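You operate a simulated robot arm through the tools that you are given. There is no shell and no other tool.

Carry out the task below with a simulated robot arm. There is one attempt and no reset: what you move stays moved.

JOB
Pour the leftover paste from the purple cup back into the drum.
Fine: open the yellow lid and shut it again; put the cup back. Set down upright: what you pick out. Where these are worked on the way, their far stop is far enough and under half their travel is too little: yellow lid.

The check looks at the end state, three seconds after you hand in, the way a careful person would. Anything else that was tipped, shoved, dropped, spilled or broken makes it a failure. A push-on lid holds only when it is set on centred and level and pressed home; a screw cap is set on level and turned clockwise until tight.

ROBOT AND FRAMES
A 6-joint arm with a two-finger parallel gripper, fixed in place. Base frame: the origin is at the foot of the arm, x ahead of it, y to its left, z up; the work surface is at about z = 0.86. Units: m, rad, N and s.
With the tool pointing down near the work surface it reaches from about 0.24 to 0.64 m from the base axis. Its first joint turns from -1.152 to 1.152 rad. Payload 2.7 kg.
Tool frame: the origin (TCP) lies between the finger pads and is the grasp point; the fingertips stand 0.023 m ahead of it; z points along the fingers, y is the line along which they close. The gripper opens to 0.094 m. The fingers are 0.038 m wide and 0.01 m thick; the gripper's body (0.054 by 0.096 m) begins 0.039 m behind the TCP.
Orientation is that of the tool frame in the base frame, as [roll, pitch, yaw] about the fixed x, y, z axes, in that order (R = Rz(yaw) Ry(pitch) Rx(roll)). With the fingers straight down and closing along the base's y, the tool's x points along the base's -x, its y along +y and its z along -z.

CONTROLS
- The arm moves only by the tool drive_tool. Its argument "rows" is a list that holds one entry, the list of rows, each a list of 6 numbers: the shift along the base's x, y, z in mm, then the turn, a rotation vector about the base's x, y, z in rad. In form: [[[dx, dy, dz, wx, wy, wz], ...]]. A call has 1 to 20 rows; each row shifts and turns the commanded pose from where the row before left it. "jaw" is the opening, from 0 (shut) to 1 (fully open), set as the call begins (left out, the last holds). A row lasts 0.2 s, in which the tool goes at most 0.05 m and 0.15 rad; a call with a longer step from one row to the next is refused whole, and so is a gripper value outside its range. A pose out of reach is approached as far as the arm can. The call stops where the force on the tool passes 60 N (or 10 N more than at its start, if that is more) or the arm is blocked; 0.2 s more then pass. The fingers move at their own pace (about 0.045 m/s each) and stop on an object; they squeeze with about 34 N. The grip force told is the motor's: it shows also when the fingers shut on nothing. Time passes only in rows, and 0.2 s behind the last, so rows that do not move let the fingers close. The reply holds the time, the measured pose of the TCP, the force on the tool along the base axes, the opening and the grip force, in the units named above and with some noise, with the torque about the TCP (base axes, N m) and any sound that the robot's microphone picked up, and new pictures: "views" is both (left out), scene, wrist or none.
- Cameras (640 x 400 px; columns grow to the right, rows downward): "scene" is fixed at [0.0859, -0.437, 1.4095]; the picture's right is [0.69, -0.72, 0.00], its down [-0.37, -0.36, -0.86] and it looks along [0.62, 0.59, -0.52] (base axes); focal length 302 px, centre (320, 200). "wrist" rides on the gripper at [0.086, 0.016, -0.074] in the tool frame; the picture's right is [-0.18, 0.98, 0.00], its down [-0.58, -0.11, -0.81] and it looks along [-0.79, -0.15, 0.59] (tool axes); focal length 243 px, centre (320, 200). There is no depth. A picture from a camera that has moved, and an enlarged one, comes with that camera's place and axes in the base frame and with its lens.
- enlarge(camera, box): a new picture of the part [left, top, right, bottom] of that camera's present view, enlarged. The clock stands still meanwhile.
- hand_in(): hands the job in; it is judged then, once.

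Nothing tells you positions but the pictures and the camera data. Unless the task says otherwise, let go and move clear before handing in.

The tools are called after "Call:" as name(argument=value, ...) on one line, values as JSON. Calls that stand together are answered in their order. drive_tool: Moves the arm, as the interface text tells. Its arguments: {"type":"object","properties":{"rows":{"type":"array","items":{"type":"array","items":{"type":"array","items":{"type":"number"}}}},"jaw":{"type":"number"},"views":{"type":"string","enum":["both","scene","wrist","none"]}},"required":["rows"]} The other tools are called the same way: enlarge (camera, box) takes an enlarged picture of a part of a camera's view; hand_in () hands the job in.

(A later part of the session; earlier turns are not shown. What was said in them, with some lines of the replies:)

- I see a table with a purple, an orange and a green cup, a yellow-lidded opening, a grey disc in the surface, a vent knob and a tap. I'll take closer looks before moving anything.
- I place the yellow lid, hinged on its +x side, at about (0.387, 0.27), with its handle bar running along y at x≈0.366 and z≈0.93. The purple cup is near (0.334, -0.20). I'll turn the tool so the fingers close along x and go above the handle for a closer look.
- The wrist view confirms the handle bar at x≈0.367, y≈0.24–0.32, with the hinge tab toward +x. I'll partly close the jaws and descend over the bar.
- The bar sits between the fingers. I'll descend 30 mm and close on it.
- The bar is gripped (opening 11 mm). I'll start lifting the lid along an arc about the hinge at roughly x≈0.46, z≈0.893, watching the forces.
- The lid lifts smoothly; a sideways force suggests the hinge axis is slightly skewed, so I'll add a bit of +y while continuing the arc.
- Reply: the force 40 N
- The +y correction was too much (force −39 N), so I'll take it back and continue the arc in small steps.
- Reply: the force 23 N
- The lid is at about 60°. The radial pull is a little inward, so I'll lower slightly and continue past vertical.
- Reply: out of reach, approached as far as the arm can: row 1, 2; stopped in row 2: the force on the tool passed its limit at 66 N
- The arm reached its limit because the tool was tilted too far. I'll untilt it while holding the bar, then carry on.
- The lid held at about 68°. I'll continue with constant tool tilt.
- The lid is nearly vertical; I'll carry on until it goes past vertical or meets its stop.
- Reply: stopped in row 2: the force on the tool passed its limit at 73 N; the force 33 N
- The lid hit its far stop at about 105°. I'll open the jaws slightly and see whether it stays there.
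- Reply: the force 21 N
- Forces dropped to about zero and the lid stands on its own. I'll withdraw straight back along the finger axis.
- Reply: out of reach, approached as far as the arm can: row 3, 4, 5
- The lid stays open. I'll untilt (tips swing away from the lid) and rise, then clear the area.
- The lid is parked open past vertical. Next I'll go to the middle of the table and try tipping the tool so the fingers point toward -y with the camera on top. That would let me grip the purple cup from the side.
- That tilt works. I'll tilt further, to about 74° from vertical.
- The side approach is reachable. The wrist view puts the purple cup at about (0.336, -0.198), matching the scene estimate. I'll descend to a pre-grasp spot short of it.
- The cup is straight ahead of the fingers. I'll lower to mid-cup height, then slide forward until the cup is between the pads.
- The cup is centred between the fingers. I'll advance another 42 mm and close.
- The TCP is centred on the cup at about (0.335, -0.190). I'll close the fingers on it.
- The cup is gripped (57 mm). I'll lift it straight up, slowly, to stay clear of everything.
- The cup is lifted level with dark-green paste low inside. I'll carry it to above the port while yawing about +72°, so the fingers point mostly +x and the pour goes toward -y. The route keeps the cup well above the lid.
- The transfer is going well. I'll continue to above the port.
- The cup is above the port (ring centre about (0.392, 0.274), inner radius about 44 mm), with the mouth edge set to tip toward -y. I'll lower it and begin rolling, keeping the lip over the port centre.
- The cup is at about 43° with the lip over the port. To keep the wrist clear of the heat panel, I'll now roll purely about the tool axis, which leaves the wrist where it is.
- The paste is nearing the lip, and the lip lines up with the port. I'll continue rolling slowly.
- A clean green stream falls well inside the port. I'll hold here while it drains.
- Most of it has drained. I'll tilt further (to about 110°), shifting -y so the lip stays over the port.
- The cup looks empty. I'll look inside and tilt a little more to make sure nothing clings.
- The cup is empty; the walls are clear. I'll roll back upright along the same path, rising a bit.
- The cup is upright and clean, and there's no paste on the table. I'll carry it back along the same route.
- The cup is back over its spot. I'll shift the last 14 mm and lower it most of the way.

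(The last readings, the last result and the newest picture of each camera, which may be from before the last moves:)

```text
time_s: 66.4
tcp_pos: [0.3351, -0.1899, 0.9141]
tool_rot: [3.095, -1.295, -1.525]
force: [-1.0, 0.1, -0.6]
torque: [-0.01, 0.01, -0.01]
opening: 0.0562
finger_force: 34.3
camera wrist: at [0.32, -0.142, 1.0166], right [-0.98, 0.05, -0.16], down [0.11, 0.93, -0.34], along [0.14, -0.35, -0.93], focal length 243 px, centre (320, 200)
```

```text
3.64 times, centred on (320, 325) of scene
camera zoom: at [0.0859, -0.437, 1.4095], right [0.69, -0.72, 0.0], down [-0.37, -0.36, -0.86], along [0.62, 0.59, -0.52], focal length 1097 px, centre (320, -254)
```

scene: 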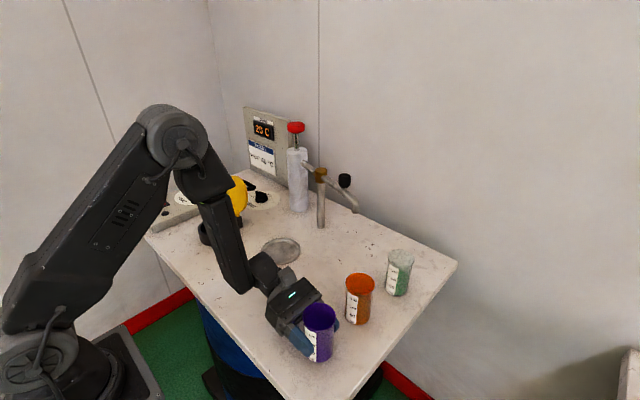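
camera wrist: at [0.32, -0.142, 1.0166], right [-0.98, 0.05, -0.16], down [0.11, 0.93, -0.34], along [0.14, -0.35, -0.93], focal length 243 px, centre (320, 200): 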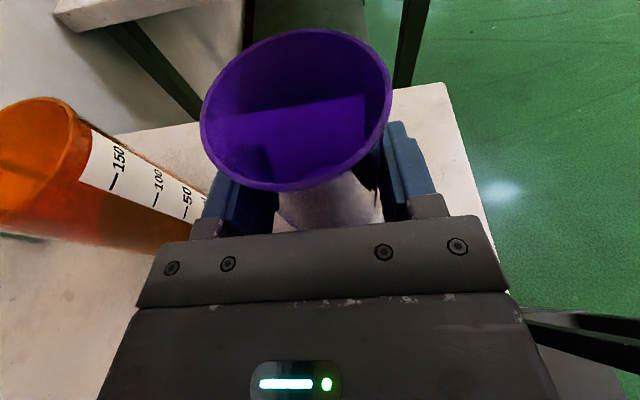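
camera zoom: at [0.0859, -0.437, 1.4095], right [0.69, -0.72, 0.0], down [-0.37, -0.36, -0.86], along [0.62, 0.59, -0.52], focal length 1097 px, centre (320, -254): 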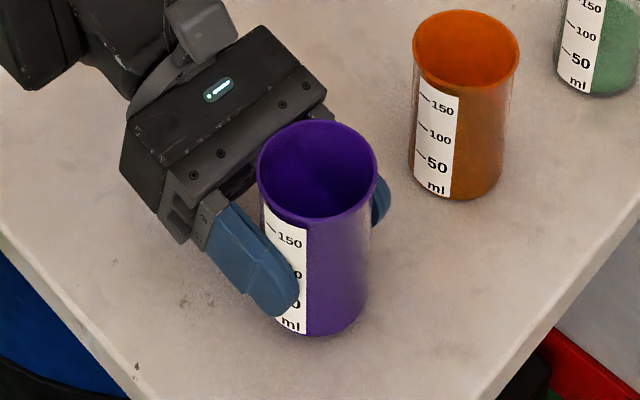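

About 8 mm remain. I'll creep down until the table pushes back.

Call:
drive_tool(rows=[[[0, 0, -2, 0, 0, 0], [0, 0, -2, 0, 0, 0], [0, 0, -2, 0, 0, 0], [0, 0, -1, 0, 0, 0], [0, 0, 0, 0, 0, 0]]], views="none")

Call:
drive_tool(rows=[[[0, 0, -0.5, 0, 0, 0], [0, 0, -0.5, 0, 0, 0], [0, 0, 0, 0, 0, 0], [0, 0, 0, 0, 0, 0]]])

Call:
enlarge(camera="scene", box=[260, 270, 380, 380])

```text
time_s: 67.6
tcp_pos: [0.3338, -0.1892, 0.9068]
tool_rot: [3.098, -1.296, -1.531]
force: [-0.6, -1.4, 4.1]
torque: [-0.02, -0.07, -0.03]
opening: 0.056
finger_force: 34.3
```

```text
time_s: 68.6
tcp_pos: [0.3338, -0.1898, 0.9061]
tool_rot: [3.101, -1.299, -1.535]
force: [-2.7, -1.9, 20.3]
torque: [-0.08, -0.25, -0.07]
opening: 0.056
finger_force: 33.8
camera wrist: at [0.3193, -0.1412, 1.0096], right [-0.98, 0.05, -0.17], down [0.11, 0.93, -0.34], along [0.14, -0.36, -0.92], focal length 243 px, centre (320, 200)
```

scene: 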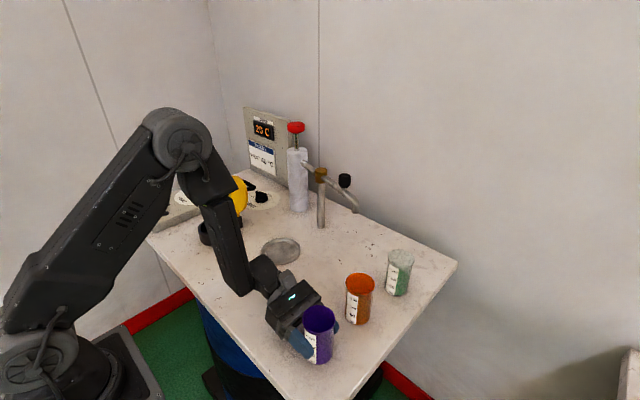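
wrist: 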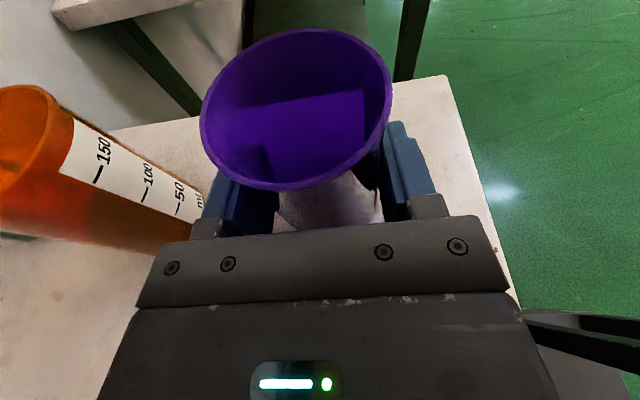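

```text
3.64 times, centred on (320, 325) of scene
camera zoom: at [0.0855, -0.4369, 1.4095], right [0.69, -0.72, 0.0], down [-0.37, -0.36, -0.86], along [0.62, 0.59, -0.52], focal length 1097 px, centre (320, -254)
```

zoom: 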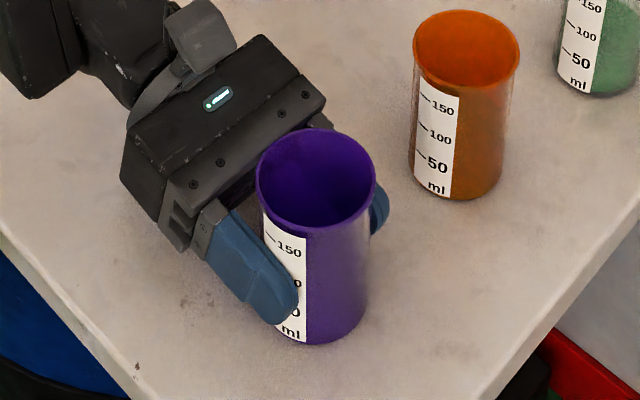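

The cup is seated (20 N). I'll ease off 1 mm, then open the fingers.

Call:
drive_tool(rows=[[[0, 0, 0.7, 0, 0, 0], [0, 0, 0, 0, 0, 0]]], views="none")

Call:
drive_tool(rows=[[[0, 0, 0, 0, 0, 0], [0, 0, 0, 0, 0, 0], [0, 0, 0, 0, 0, 0]]], jaw=0.85)

Call:
enlarge(camera="scene", box=[260, 270, 380, 380])

```text
time_s: 69.2
tcp_pos: [0.3348, -0.1901, 0.9054]
tool_rot: [3.098, -1.294, -1.529]
force: [0.7, 0.1, 13.8]
torque: [-0.1, -0.27, 0.0]
opening: 0.056
finger_force: 34.0
```

```text
time_s: 70.0
tcp_pos: [0.3338, -0.188, 0.9052]
tool_rot: [3.095, -1.295, -1.529]
force: [0.3, -0.4, -0.4]
torque: [-0.05, 0.0, 0.01]
opening: 0.0797
finger_force: 0.1
camera wrist: at [0.3194, -0.1419, 1.0096], right [-0.98, 0.05, -0.16], down [0.11, 0.93, -0.34], along [0.14, -0.35, -0.93], focal length 243 px, centre (320, 200)
```

scene: 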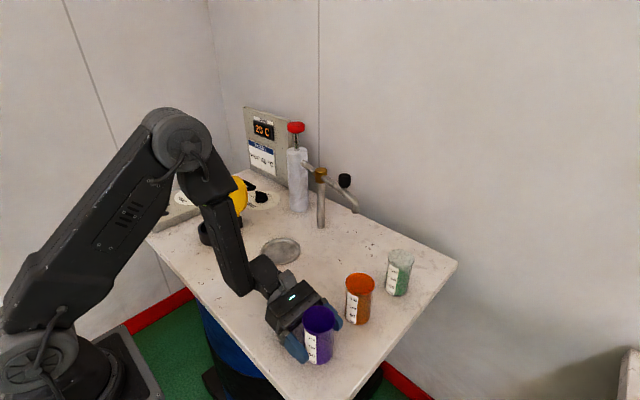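
wrist: 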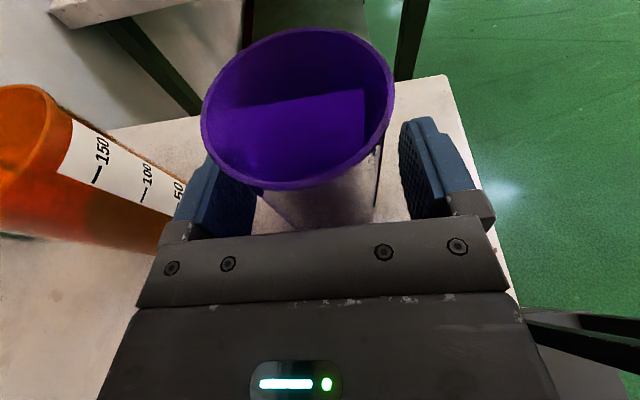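

```text
3.64 times, centred on (320, 325) of scene
camera zoom: at [0.0859, -0.437, 1.4095], right [0.69, -0.72, 0.0], down [-0.37, -0.36, -0.86], along [0.62, 0.59, -0.52], focal length 1097 px, centre (320, -254)
```

zoom: 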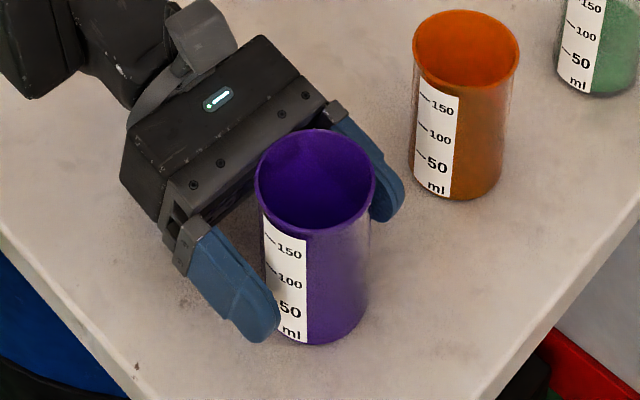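

The cup stands upright and free. I'll back straight out along +y, then rise.

Call:
drive_tool(rows=[[[0, 10, 0, 0, 0, 0], [0, 15, 0, 0, 0, 0], [0, 15, 0, 0, 0, 0], [0, 15, 0, 0, 0, 0], [0, 15, 0, 0, 0, 0], [0, 13, 2, 0, 0, 0], [0, 0, 20, 0, 0, 0], [0, 0, 25, 0, 0, 0], [0, 0, 25, 0, 0, 0], [0, 0, 25, 0, 0, 0], [0, 0, 25, 0, 0, 0], [0, 0, 25, 0, 0, 0], [6, 17, 14, 0, 0, 0], [6, 17, 15, 0, 0, 0], [6, 17, 15, 0, 0, 0], [6, 17, 15, 0, 0, 0], [6, 17, 15, 0, 0, 0], [0, 0, 0, 0, 0, 0]]])

Call:
enlarge(camera="scene", box=[270, 240, 420, 370])

```text
time_s: 73.8
tcp_pos: [0.3628, -0.0189, 1.1259]
tool_rot: [3.093, -1.295, -1.527]
force: [0.7, -0.6, 0.4]
torque: [-0.02, 0.01, 0.02]
opening: 0.0797
finger_force: 0.1
camera wrist: at [0.3481, 0.0278, 1.2305], right [-0.98, 0.05, -0.16], down [0.11, 0.93, -0.34], along [0.14, -0.35, -0.93], focal length 243 px, centre (320, 200)
```

scene: 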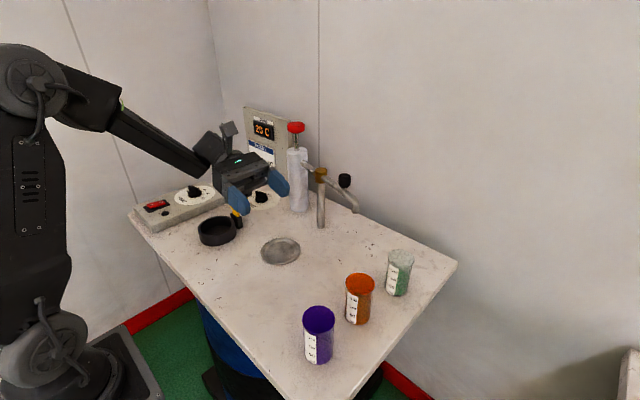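
wrist: 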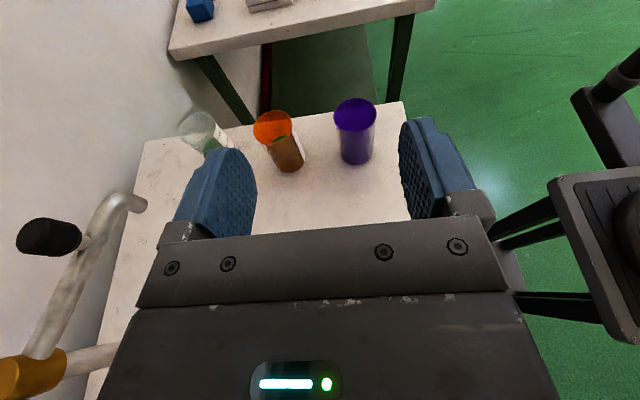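

```text
3.08 times, centred on (345, 305) of scene
camera zoom: at [0.0859, -0.4369, 1.4095], right [0.69, -0.72, 0.0], down [-0.37, -0.36, -0.86], along [0.62, 0.59, -0.52], focal length 928 px, centre (243, -123)
```

zoom: 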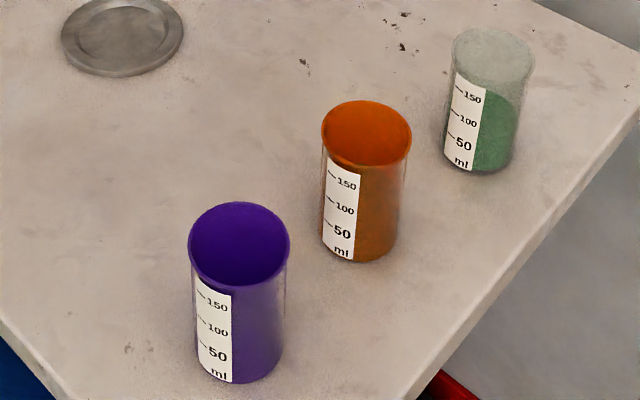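

The cup is back in place. Now I'll shut the lid by re-gripping its handle and reversing the arc, starting by returning the tool to pointing down above the handle.

Call:
drive_tool(rows=[[[0, 0, 0, 0.1, 0, 0], [0, 0, 0, 0.1, 0, 0], [0, 0, 0, 0.1, 0, 0], [0, 0, 0, 0.1, 0, 0], [0, 0, 0, 0.1, 0, 0], [0, 0, 0, 0.1, 0, 0], [0, 0, 0, 0.1, 0, 0], [0, 0, 0, 0.1, 0, 0], [13, 23.7, 0, 0.1, 0, 0], [13, 23.7, 0, 0.1, 0, 0], [13, 23.7, 0, 0.1, 0, 0], [13, 23.7, 0, 0.1, 0, 0], [13, 23.7, 0, 0.1, 0, 0], [13, 23.7, 0, 0, 0, 0], [13, 23.7, 0, 0, 0, 0], [13, 23.7, 0, 0, 0, 0], [13, 23.7, 0, 0, 0, 0], [13, 23.7, 0, 0, 0, 0], [13, 23.7, 0, 0, 0, 0], [13, 23.7, 0, 0, 0, 0]]], jaw=0.2)

Call:
enlarge(camera="scene", box=[160, 150, 280, 260])

```text
time_s: 78.0
tcp_pos: [0.5203, 0.2636, 1.125]
tool_rot: [3.135, 0.004, -1.56]
force: [0.8, 0.3, 0.3]
torque: [-0.01, 0.05, -0.01]
opening: 0.0189
finger_force: 0.1
camera wrist: at [0.5054, 0.1767, 1.1991], right [-0.98, 0.17, 0.01], down [0.11, 0.58, 0.81], along [0.14, 0.8, -0.59], focal length 243 px, centre (320, 200)
```

scene: 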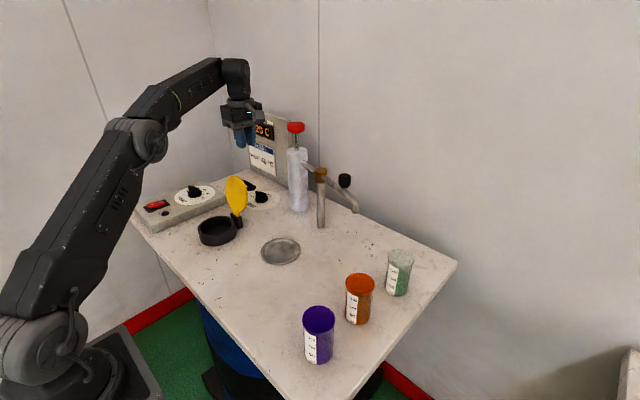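
wrist: 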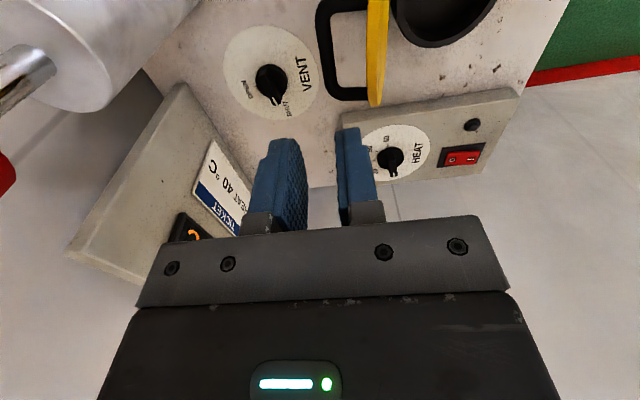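

```text
3.64 times, centred on (220, 205) of scene
camera zoom: at [0.0858, -0.437, 1.4095], right [0.69, -0.72, 0.0], down [-0.37, -0.36, -0.86], along [0.62, 0.59, -0.52], focal length 1097 px, centre (684, 182)
```

zoom: 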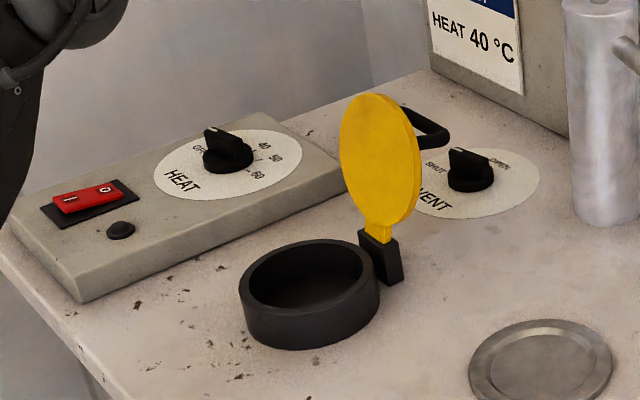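

The handle bar is at x≈0.515, z≈0.977 and the lid plate about 30 mm behind it. I'll descend with a slight tilt so the fingers straddle the bar.

Call:
drive_tool(rows=[[[1.1, 1.2, -14.8, 0, 0.0333, 0], [1.1, 1.2, -14.8, 0, 0.0333, 0], [1.1, 1.2, -14.8, 0, 0.0333, 0], [1.1, 1.2, -14.8, 0, 0.0333, 0], [1.1, 1.2, -14.8, 0, 0.0333, 0], [1.1, 1.2, -14.8, 0, 0.0333, 0], [0, 0, 0, 0, 0, 0]]], jaw=0.27)

Call:
enlarge(camera="wrist", box=[220, 0, 500, 240])

Call:
enlarge(camera="scene", box=[190, 150, 290, 240])

```text
time_s: 79.6
tcp_pos: [0.5271, 0.2715, 1.0367]
tool_rot: [2.936, 0.007, -1.56]
force: [0.4, 0.6, 0.3]
torque: [-0.02, -0.01, -0.02]
opening: 0.0253
finger_force: 0.0
camera wrist: at [0.5272, 0.183, 1.1123], right [-0.96, 0.17, 0.2], down [0.27, 0.58, 0.77], along [0.02, 0.8, -0.6], focal length 243 px, centre (320, 200)
```

scene: 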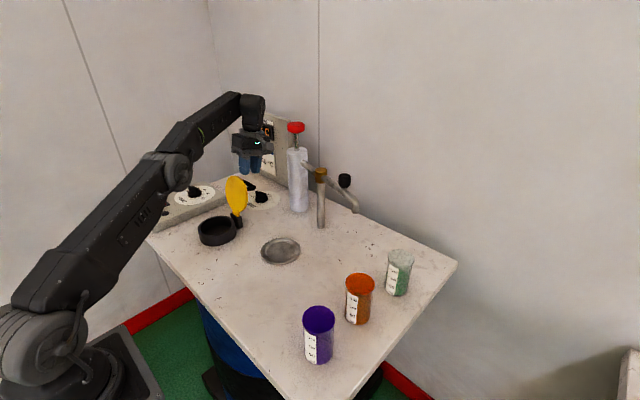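
wrist: 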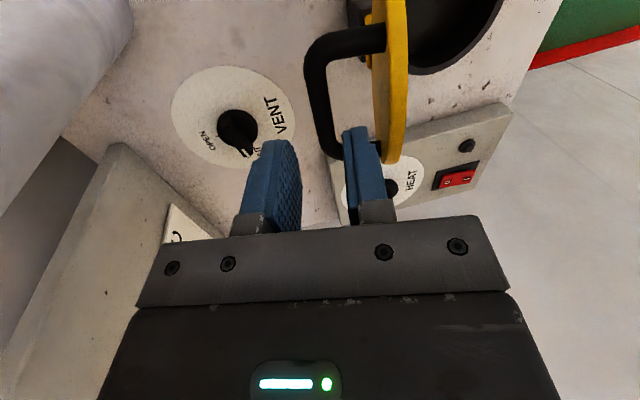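

```text
1.67 times, centred on (360, 120) of wrist
camera zoom: at [0.5272, 0.183, 1.1123], right [-0.96, 0.17, 0.2], down [0.27, 0.58, 0.77], along [0.02, 0.8, -0.6], focal length 404 px, centre (253, 333)
```

zoom: 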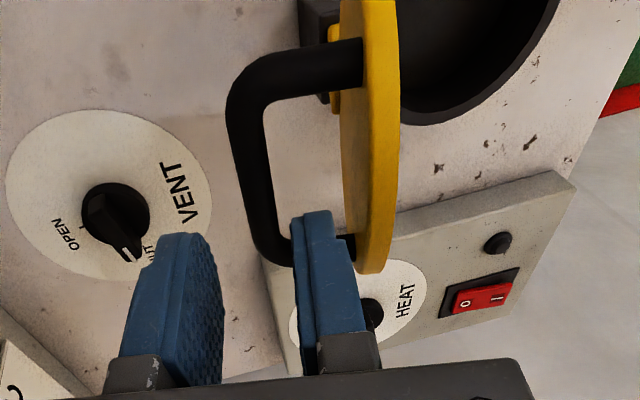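

```text
4.44 times, centred on (240, 195) of scene
camera zoom: at [0.0859, -0.437, 1.4095], right [0.69, -0.72, 0.0], down [-0.37, -0.36, -0.86], along [0.62, 0.59, -0.52], focal length 1341 px, centre (676, 222)
```

zoom: 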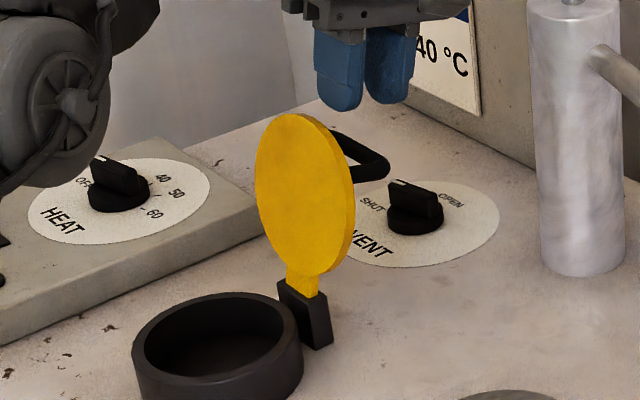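

Alignment looks right. I'll slide down along the finger axis onto the bar.

Call:
drive_tool(rows=[[[-2, 0, -9.8, 0, 0, 0], [-2, 0, -9.8, 0, 0, 0], [-2, 0, -9.8, 0, 0, 0], [-2, 0, -9.8, 0, 0, 0], [-2, 0, -9.8, 0, 0, 0], [-2, 0, -9.8, 0, 0, 0], [0, 0, 0, 0, 0, 0]]])

Call:
enlarge(camera="wrist", box=[220, 0, 500, 240])

Call:
enlarge(camera="scene", box=[190, 150, 290, 240])

```text
time_s: 81.2
tcp_pos: [0.5139, 0.2707, 0.9801]
tool_rot: [2.936, 0.007, -1.56]
force: [0.4, 0.2, -0.1]
torque: [0.0, 0.01, 0.03]
opening: 0.0252
finger_force: 0.1
camera wrist: at [0.5137, 0.1831, 1.0553], right [-0.96, 0.17, 0.2], down [0.26, 0.58, 0.77], along [0.02, 0.8, -0.6], focal length 243 px, centre (320, 200)
```

scene: 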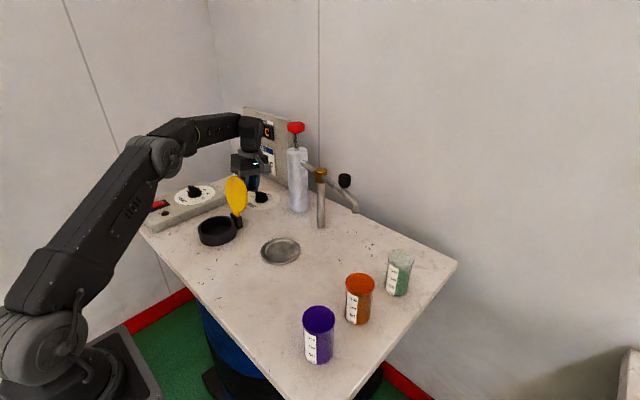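
wrist: 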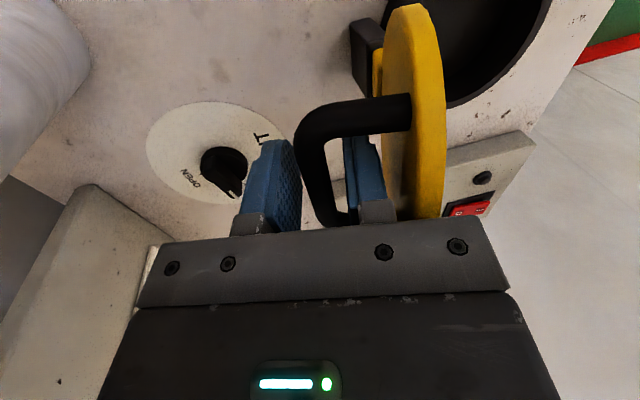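

```text
1.67 times, centred on (360, 120) of wrist
camera zoom: at [0.5137, 0.1831, 1.0553], right [-0.96, 0.17, 0.2], down [0.26, 0.58, 0.77], along [0.02, 0.8, -0.6], focal length 404 px, centre (253, 333)
```

zoom: 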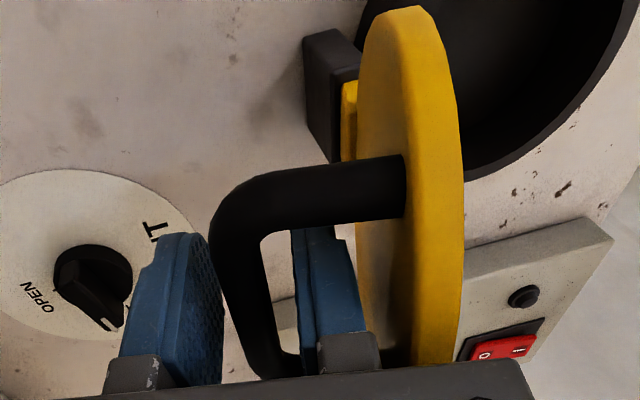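

```text
4.44 times, centred on (240, 195) of scene
camera zoom: at [0.0859, -0.437, 1.4095], right [0.69, -0.72, 0.0], down [-0.37, -0.36, -0.86], along [0.62, 0.59, -0.52], focal length 1341 px, centre (676, 222)
```

zoom: 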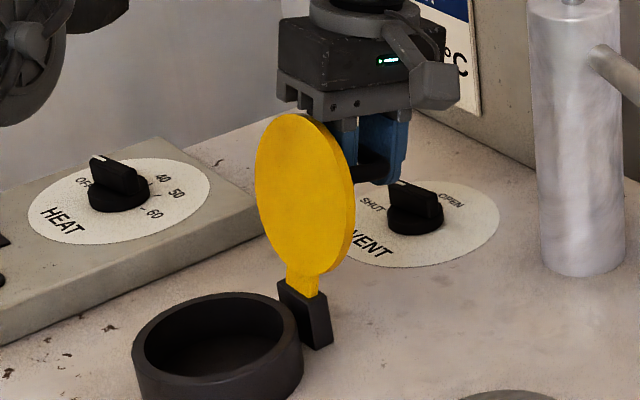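

The bar is between the fingers. I'll grip it.

Call:
drive_tool(rows=[[[0, 0, -1.5, 0, 0, 0], [0, 0, 0, 0, 0, 0], [0, 0, 0, 0, 0, 0], [0, 0, 0, 0, 0, 0]]], jaw=0, views="wrist")

```text
time_s: 82.2
tcp_pos: [0.5131, 0.2712, 0.9788]
tool_rot: [2.937, 0.01, -1.562]
force: [0.3, 3.7, 8.3]
torque: [-0.58, 0.03, -1.67]
opening: 0.0124
finger_force: 45.0
camera wrist: at [0.514, 0.183, 1.054], right [-0.96, 0.17, 0.2], down [0.26, 0.58, 0.77], along [0.02, 0.8, -0.6], focal length 243 px, centre (320, 200)
```

wrist: 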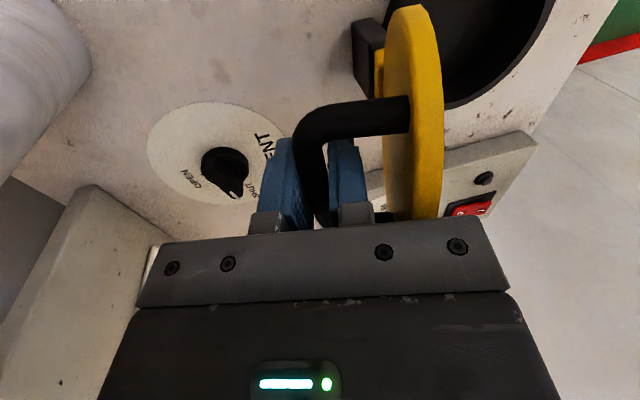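

The bar is gripped. I'll reverse the arc (fitted hinge at x≈0.458, z≈0.893, radius 101 mm) in small checked steps.

Call:
drive_tool(rows=[[[-7.6, 0, 3.7, 0, 0, 0], [-8.0, 0, 3.8, 0, 0, 0], [-8.2, 0, 3.1, 0, 0, 0], [0, 0, 0, 0, 0, 0]]], views="none")

Call:
drive_tool(rows=[[[-8.5, 0.3, 2.4, 0, 0, 0], [-8.7, 0.3, 1.7, 0, 0, 0], [-8.8, 0.3, 0.8, 0, 0, 0], [0, 0, 0, 0, 0, 0]]])

Call:
enlarge(camera="scene", box=[160, 150, 280, 260])

```text
time_s: 83.2
tcp_pos: [0.4915, 0.2701, 0.9896]
tool_rot: [2.941, 0.009, -1.56]
force: [7.7, 8.7, 14.9]
torque: [0.52, -0.08, -1.9]
opening: 0.0121
finger_force: 44.6
```

```text
time_s: 84.2
tcp_pos: [0.4651, 0.2712, 0.9952]
tool_rot: [2.938, 0.004, -1.564]
force: [2.4, -8.8, 22.9]
torque: [-0.01, -0.05, -1.74]
opening: 0.012
finger_force: 45.1
camera wrist: at [0.4655, 0.183, 1.07], right [-0.96, 0.17, 0.2], down [0.26, 0.58, 0.77], along [0.02, 0.8, -0.6], focal length 243 px, centre (320, 200)
```

scene: 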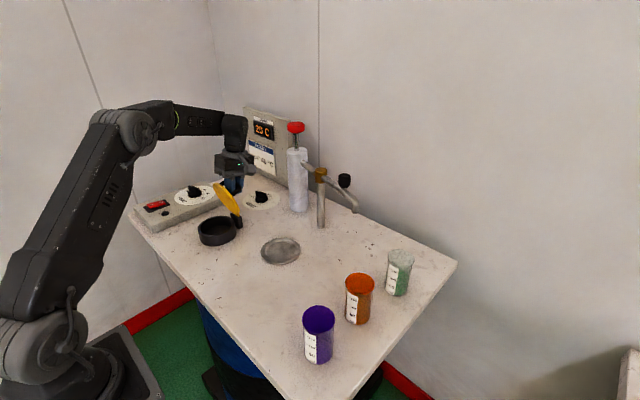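
wrist: 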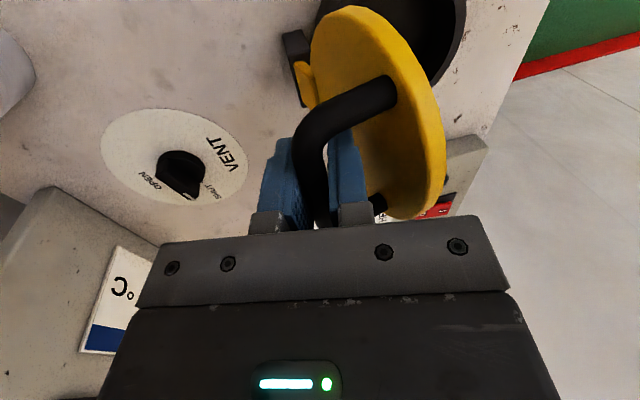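

```text
3.64 times, centred on (220, 205) of scene
camera zoom: at [0.0856, -0.4374, 1.4093], right [0.69, -0.72, 0.0], down [-0.37, -0.36, -0.86], along [0.62, 0.59, -0.52], focal length 1097 px, centre (684, 182)
```

zoom: 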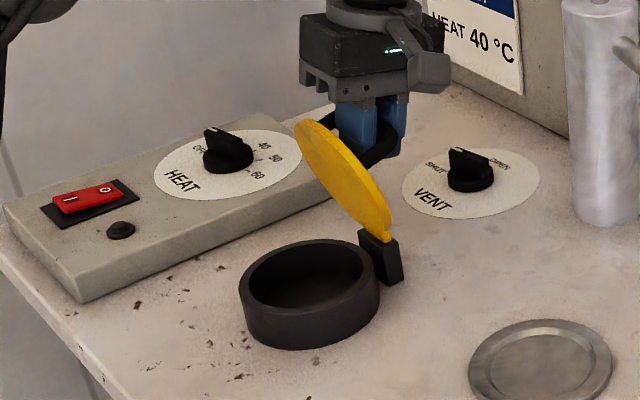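

It's tracking well; a slight upward force tells me to run about 2 mm higher. Continuing.

Call:
drive_tool(rows=[[[-8.8, 0, 1.1, 0, 0, 0], [-8.8, 0, 0.2, 0, 0, 0], [-8.7, 0, -1.0, 0, 0, 0], [0, 0, 0, 0, 0, 0]]], views="none")

Call:
drive_tool(rows=[[[-8.5, 0, -2.2, 0, -0.02, 0], [-8.3, 0, -2.9, 0, -0.02, 0], [-8.1, 0, -3.7, 0, -0.02, 0], [0, 0, 0, 0, 0, 0]]])

Call:
enlarge(camera="scene", box=[160, 150, 280, 260])

```text
time_s: 85.2
tcp_pos: [0.4376, 0.2697, 0.9924]
tool_rot: [2.932, 0.003, -1.56]
force: [-1.8, -19.8, 7.6]
torque: [0.0, -0.02, -1.74]
opening: 0.0118
finger_force: 45.3
```

```text
time_s: 86.2
tcp_pos: [0.4124, 0.2703, 0.984]
tool_rot: [2.996, 0.008, -1.563]
force: [1.5, -17.9, -0.1]
torque: [0.7, -0.05, -1.83]
opening: 0.0117
finger_force: 45.1
camera wrist: at [0.4097, 0.1838, 1.0595], right [-0.97, 0.17, 0.14], down [0.22, 0.58, 0.79], along [0.05, 0.8, -0.6], focal length 243 px, centre (320, 200)
```

scene: 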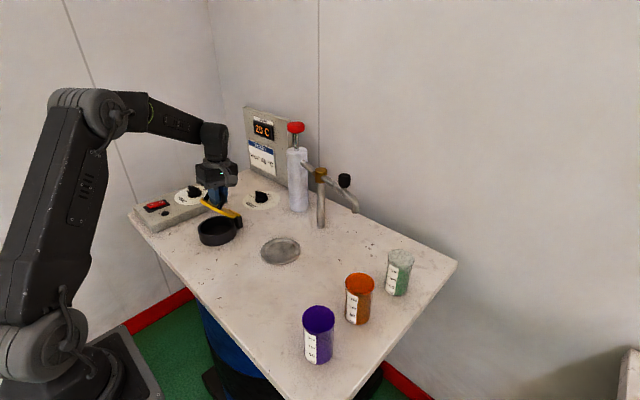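
wrist: 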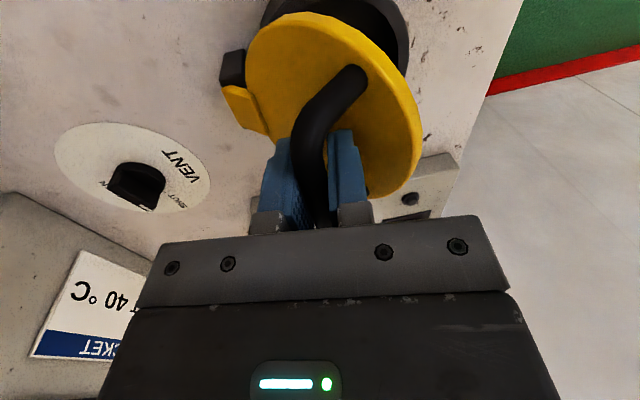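

```text
3.64 times, centred on (220, 205) of scene
camera zoom: at [0.0859, -0.4375, 1.4093], right [0.69, -0.72, 0.0], down [-0.37, -0.36, -0.86], along [0.62, 0.59, -0.52], focal length 1097 px, centre (684, 182)
```

zoom: 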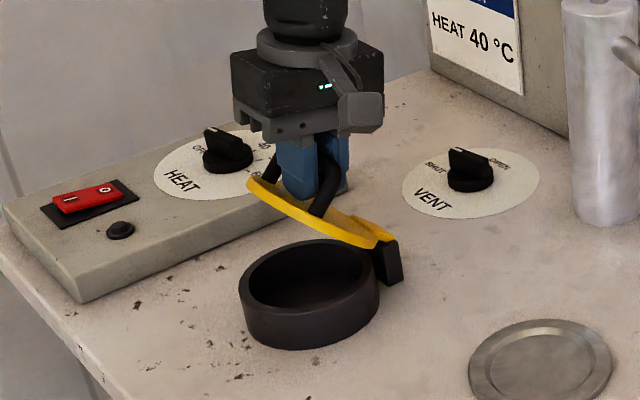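

Closing smoothly at about 40°. I'll relieve the small y force and carry on down.

Call:
drive_tool(rows=[[[-7.7, -0.8, -4.3, 0, -0.02, 0], [-7.3, -0.8, -4.9, 0, -0.02, 0], [-6.8, 0, -5.6, 0, -0.02, 0], [-6.3, 0, -6.2, 0, -0.02, 0], [0, 0, 0, 0, 0, 0]]], views="none")

Call:
drive_tool(rows=[[[-5.8, 0, -6.7, 0, -0.02, 0], [-5.1, 0, -7.1, 0, -0.02, 0], [-4.5, 0, -7.6, 0, -0.02, 0], [0, 0, 0, 0, 0, 0]]])

Call:
enlarge(camera="scene", box=[160, 150, 280, 260])

```text
time_s: 87.4
tcp_pos: [0.385, 0.2714, 0.963]
tool_rot: [3.08, 0.009, -1.56]
force: [0.0, 10.9, -0.5]
torque: [0.62, 0.0, -1.75]
opening: 0.0116
finger_force: 44.9
```

```text
time_s: 88.4
tcp_pos: [0.3703, 0.2709, 0.9439]
tool_rot: [3.136, 0.007, -1.558]
force: [-4.2, 24.4, 2.1]
torque: [0.31, -0.04, -1.67]
opening: 0.0115
finger_force: 45.0
camera wrist: at [0.3557, 0.1832, 1.0167], right [-0.98, 0.17, 0.01], down [0.11, 0.58, 0.81], along [0.14, 0.8, -0.59], focal length 243 px, centre (320, 200)
```

scene: 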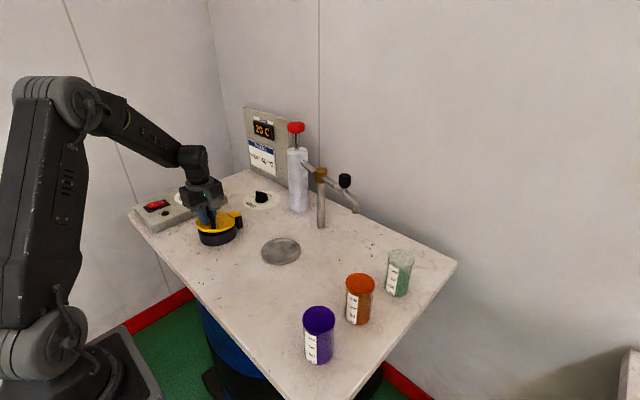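
wrist: 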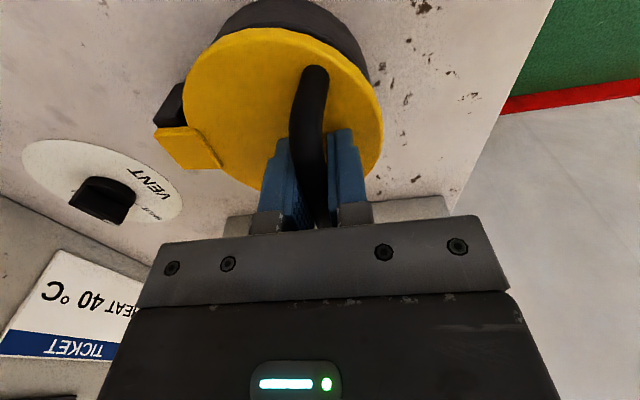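

```text
3.64 times, centred on (220, 205) of scene
camera zoom: at [0.0857, -0.4363, 1.4097], right [0.69, -0.72, 0.0], down [-0.37, -0.36, -0.86], along [0.62, 0.59, -0.52], focal length 1097 px, centre (684, 182)
```

zoom: 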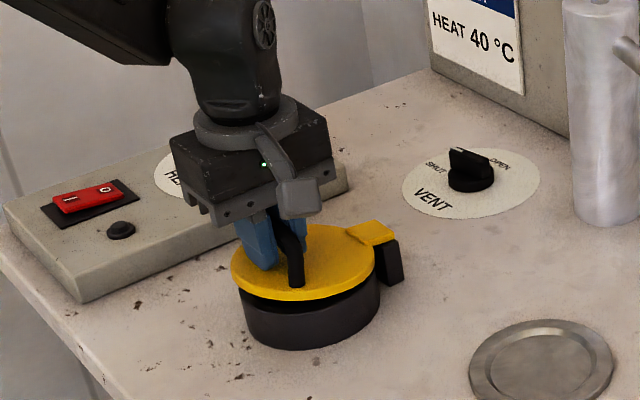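

Almost shut (about 6°). I'll ease it down the last 10 mm.

Call:
drive_tool(rows=[[[-2.2, 1.5, -4, 0, 0, 0], [-1.8, 1, -4, 0, 0, 0], [-1, 0, -3, 0, 0, 0], [0, 0, 0, 0, 0, 0]]])

Call:
enlarge(camera="scene", box=[180, 190, 260, 250])

```text
time_s: 89.4
tcp_pos: [0.3637, 0.2706, 0.9308]
tool_rot: [3.132, 0.001, -1.56]
force: [-7.4, 0.4, 2.9]
torque: [0.35, -0.03, -1.31]
opening: 0.0112
finger_force: 45.3
camera wrist: at [0.3503, 0.1833, 1.0051], right [-0.98, 0.17, 0.01], down [0.11, 0.58, 0.81], along [0.14, 0.79, -0.59], focal length 243 px, centre (320, 200)
```

scene: 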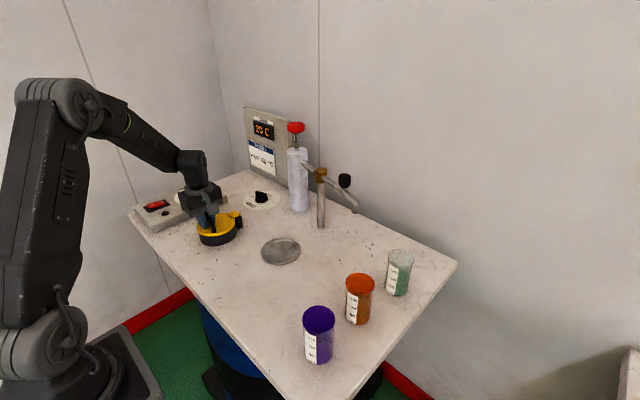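
wrist: 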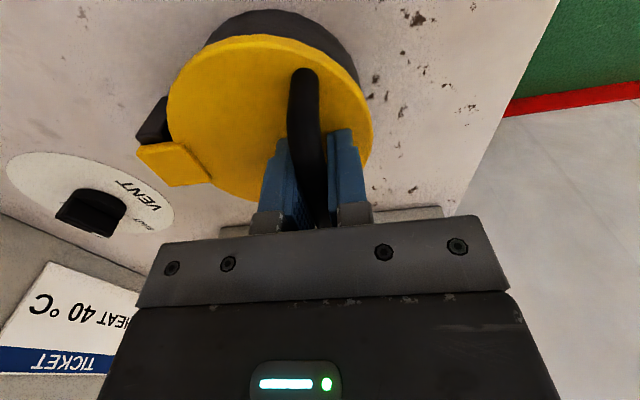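

```text
6.67 times, centred on (220, 220) of scene
camera zoom: at [0.0856, -0.437, 1.4095], right [0.69, -0.72, 0.0], down [-0.37, -0.36, -0.86], along [0.62, 0.59, -0.52], focal length 2012 px, centre (987, 67)
```

zoom: 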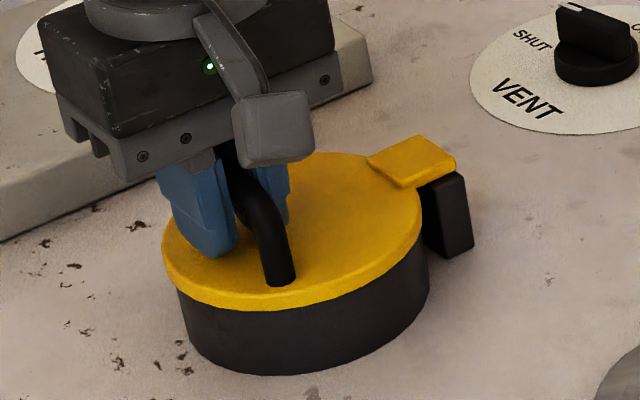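

It looks shut. I'll press down 2 mm to confirm it's seated, then release.

Call:
drive_tool(rows=[[[0, 0, -1, 0, 0, 0], [0, 0, -1.5, 0, 0, 0], [0, 0, 0, 0, 0, 0]]], views="none")

Call:
drive_tool(rows=[[[0, 0, 2, 0, 0, 0], [0, 0, 0, 0, 0, 0]]], views="none")

Call:
drive_tool(rows=[[[0, 0, 0, 0, 0, 0], [0, 0, 0, 0, 0, 0], [0, 0, 0, 0, 0, 0]]], jaw=0.4)

```text
time_s: 90.2
tcp_pos: [0.3644, 0.2707, 0.93]
tool_rot: [3.135, 0.004, -1.558]
force: [-12.9, -10.1, 21.0]
torque: [-1.01, -0.03, -1.31]
opening: 0.0115
finger_force: 44.9
```

```text
time_s: 90.8
tcp_pos: [0.3634, 0.2704, 0.9298]
tool_rot: [3.137, 0.004, -1.562]
force: [-1.8, -16.2, 3.3]
torque: [0.47, 0.04, -1.25]
opening: 0.0113
finger_force: 45.1
```

```text
time_s: 91.6
tcp_pos: [0.3651, 0.2726, 0.9311]
tool_rot: [3.137, 0.006, -1.558]
force: [-0.1, 0.4, -0.2]
torque: [0.02, 0.01, 0.01]
opening: 0.0377
finger_force: 0.1
camera wrist: at [0.3501, 0.1845, 1.0054], right [-0.99, 0.17, 0.01], down [0.11, 0.58, 0.81], along [0.14, 0.8, -0.59], focal length 243 px, centre (320, 200)
```

scene: 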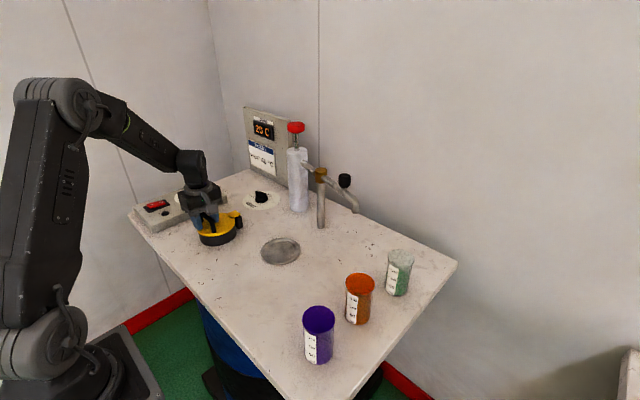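
wrist: 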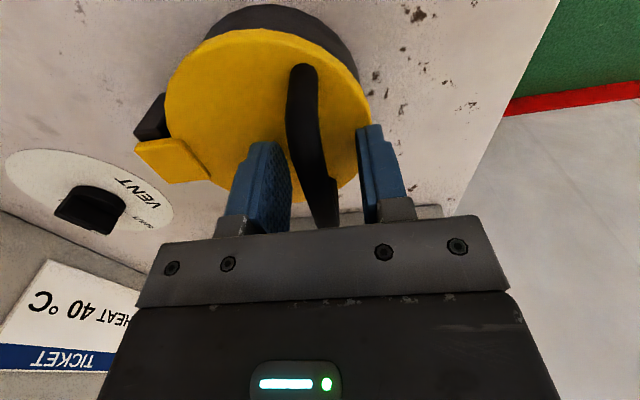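

The lid is shut and released. I'll rise straight up, clear the area and check everything.

Call:
drive_tool(rows=[[[0, 0, 10, 0, 0, 0], [0, 0, 15, 0, 0, 0], [0, 0, 20, 0, 0, 0], [0, 0, 25, 0, 0, 0], [0, 0, 25, 0, 0, 0], [0, 0, 25, 0, 0, 0], [0, 0, 25, 0, 0, 0], [0, 0, 25, 0, 0, 0], [0, 0, 25, 0, 0, 0], [0, 0, 0, 0, 0, 0]]])

Call:
enlarge(camera="scene", box=[180, 190, 260, 250])

Call:
enlarge(camera="scene", box=[270, 240, 430, 370])

Call:
enlarge(camera="scene", box=[120, 160, 320, 285])

```text
time_s: 93.8
tcp_pos: [0.3656, 0.2704, 1.1261]
tool_rot: [3.136, 0.006, -1.558]
force: [0.2, 0.1, -0.3]
torque: [-0.01, -0.02, -0.03]
opening: 0.0377
finger_force: 0.1
camera wrist: at [0.3508, 0.1827, 1.2003], right [-0.98, 0.17, 0.01], down [0.11, 0.58, 0.81], along [0.14, 0.8, -0.59], focal length 243 px, centre (320, 200)
```

scene: 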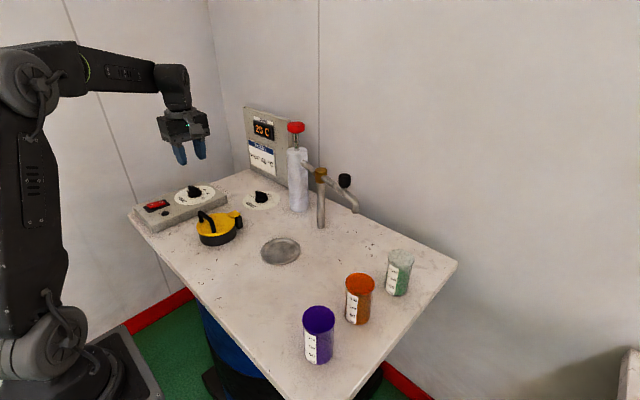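
wrist: 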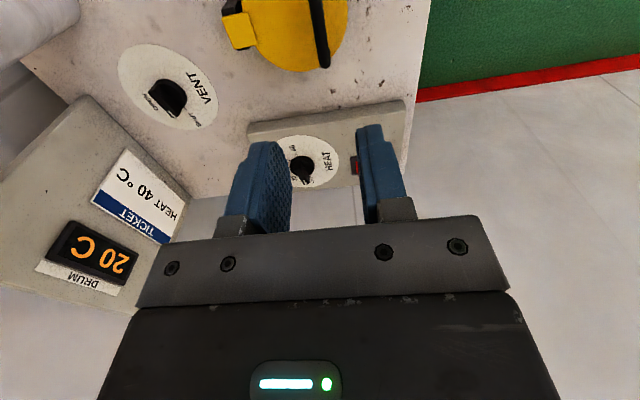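

```text
6.67 times, centred on (220, 220) of scene
camera zoom: at [0.0858, -0.437, 1.4095], right [0.69, -0.72, 0.0], down [-0.37, -0.36, -0.86], along [0.62, 0.59, -0.52], focal length 2012 px, centre (987, 67)
```

zoom: 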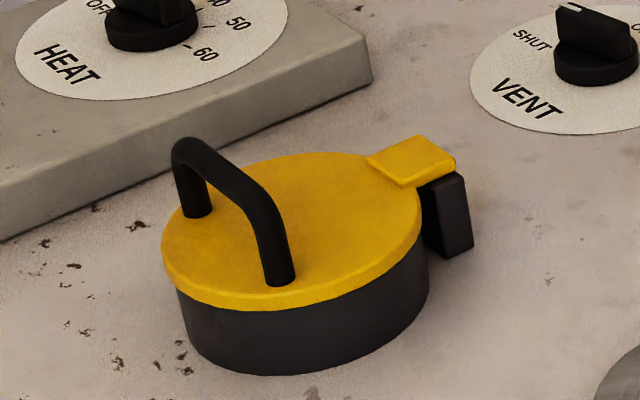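

```text
3.08 times, centred on (350, 305) of scene
camera zoom: at [0.0858, -0.437, 1.4095], right [0.69, -0.72, 0.0], down [-0.37, -0.36, -0.86], along [0.62, 0.59, -0.52], focal length 928 px, centre (228, -123)
```

zoom: 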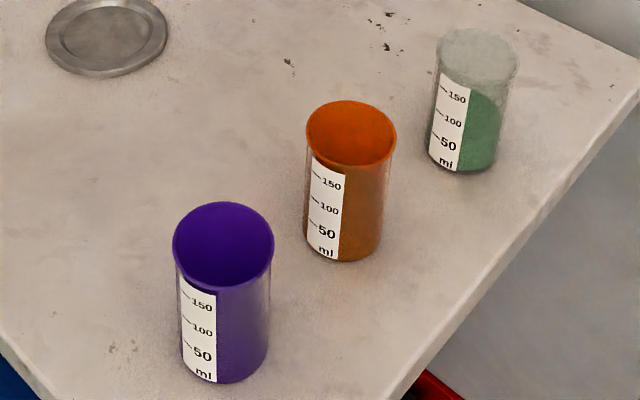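

```text
3.20 times, centred on (220, 222) of scene
camera zoom: at [0.0858, -0.437, 1.4095], right [0.69, -0.72, 0.0], down [-0.37, -0.36, -0.86], along [0.62, 0.59, -0.52], focal length 966 px, centre (640, 128)
```

zoom: 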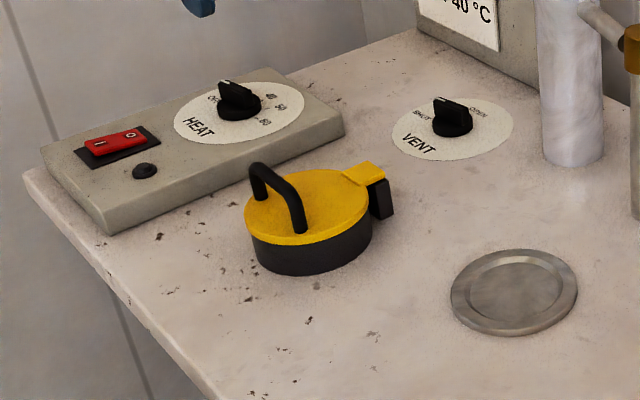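

The yellow lid is shut, the empty purple cup stands upright where it was, and the table is clean. The knobs and other cups are unchanged and the arm is clear, so I'm handing in.

Call:
hand_in()

```text
The job is handed in.
```

I poured the leftover paste from the purple cup back into the drum through the yellow-lidded port, and the job is handed in. I haven't seen the check's result.

- **Pour:** the stream fell well inside the port. I tilted the cup past horizontal until its walls looked clear, and I saw no paste on the table.
- **Cup:** it is empty and standing upright, back where it started.
- **Yellow lid:** I opened it to its far stop for the pour, then shut it and pressed it down to confirm it was seated.
- **Everything else:** the orange and green cups, the heat and vent controls and the tap look the same as at the start. The gripper is open and clear of everything.
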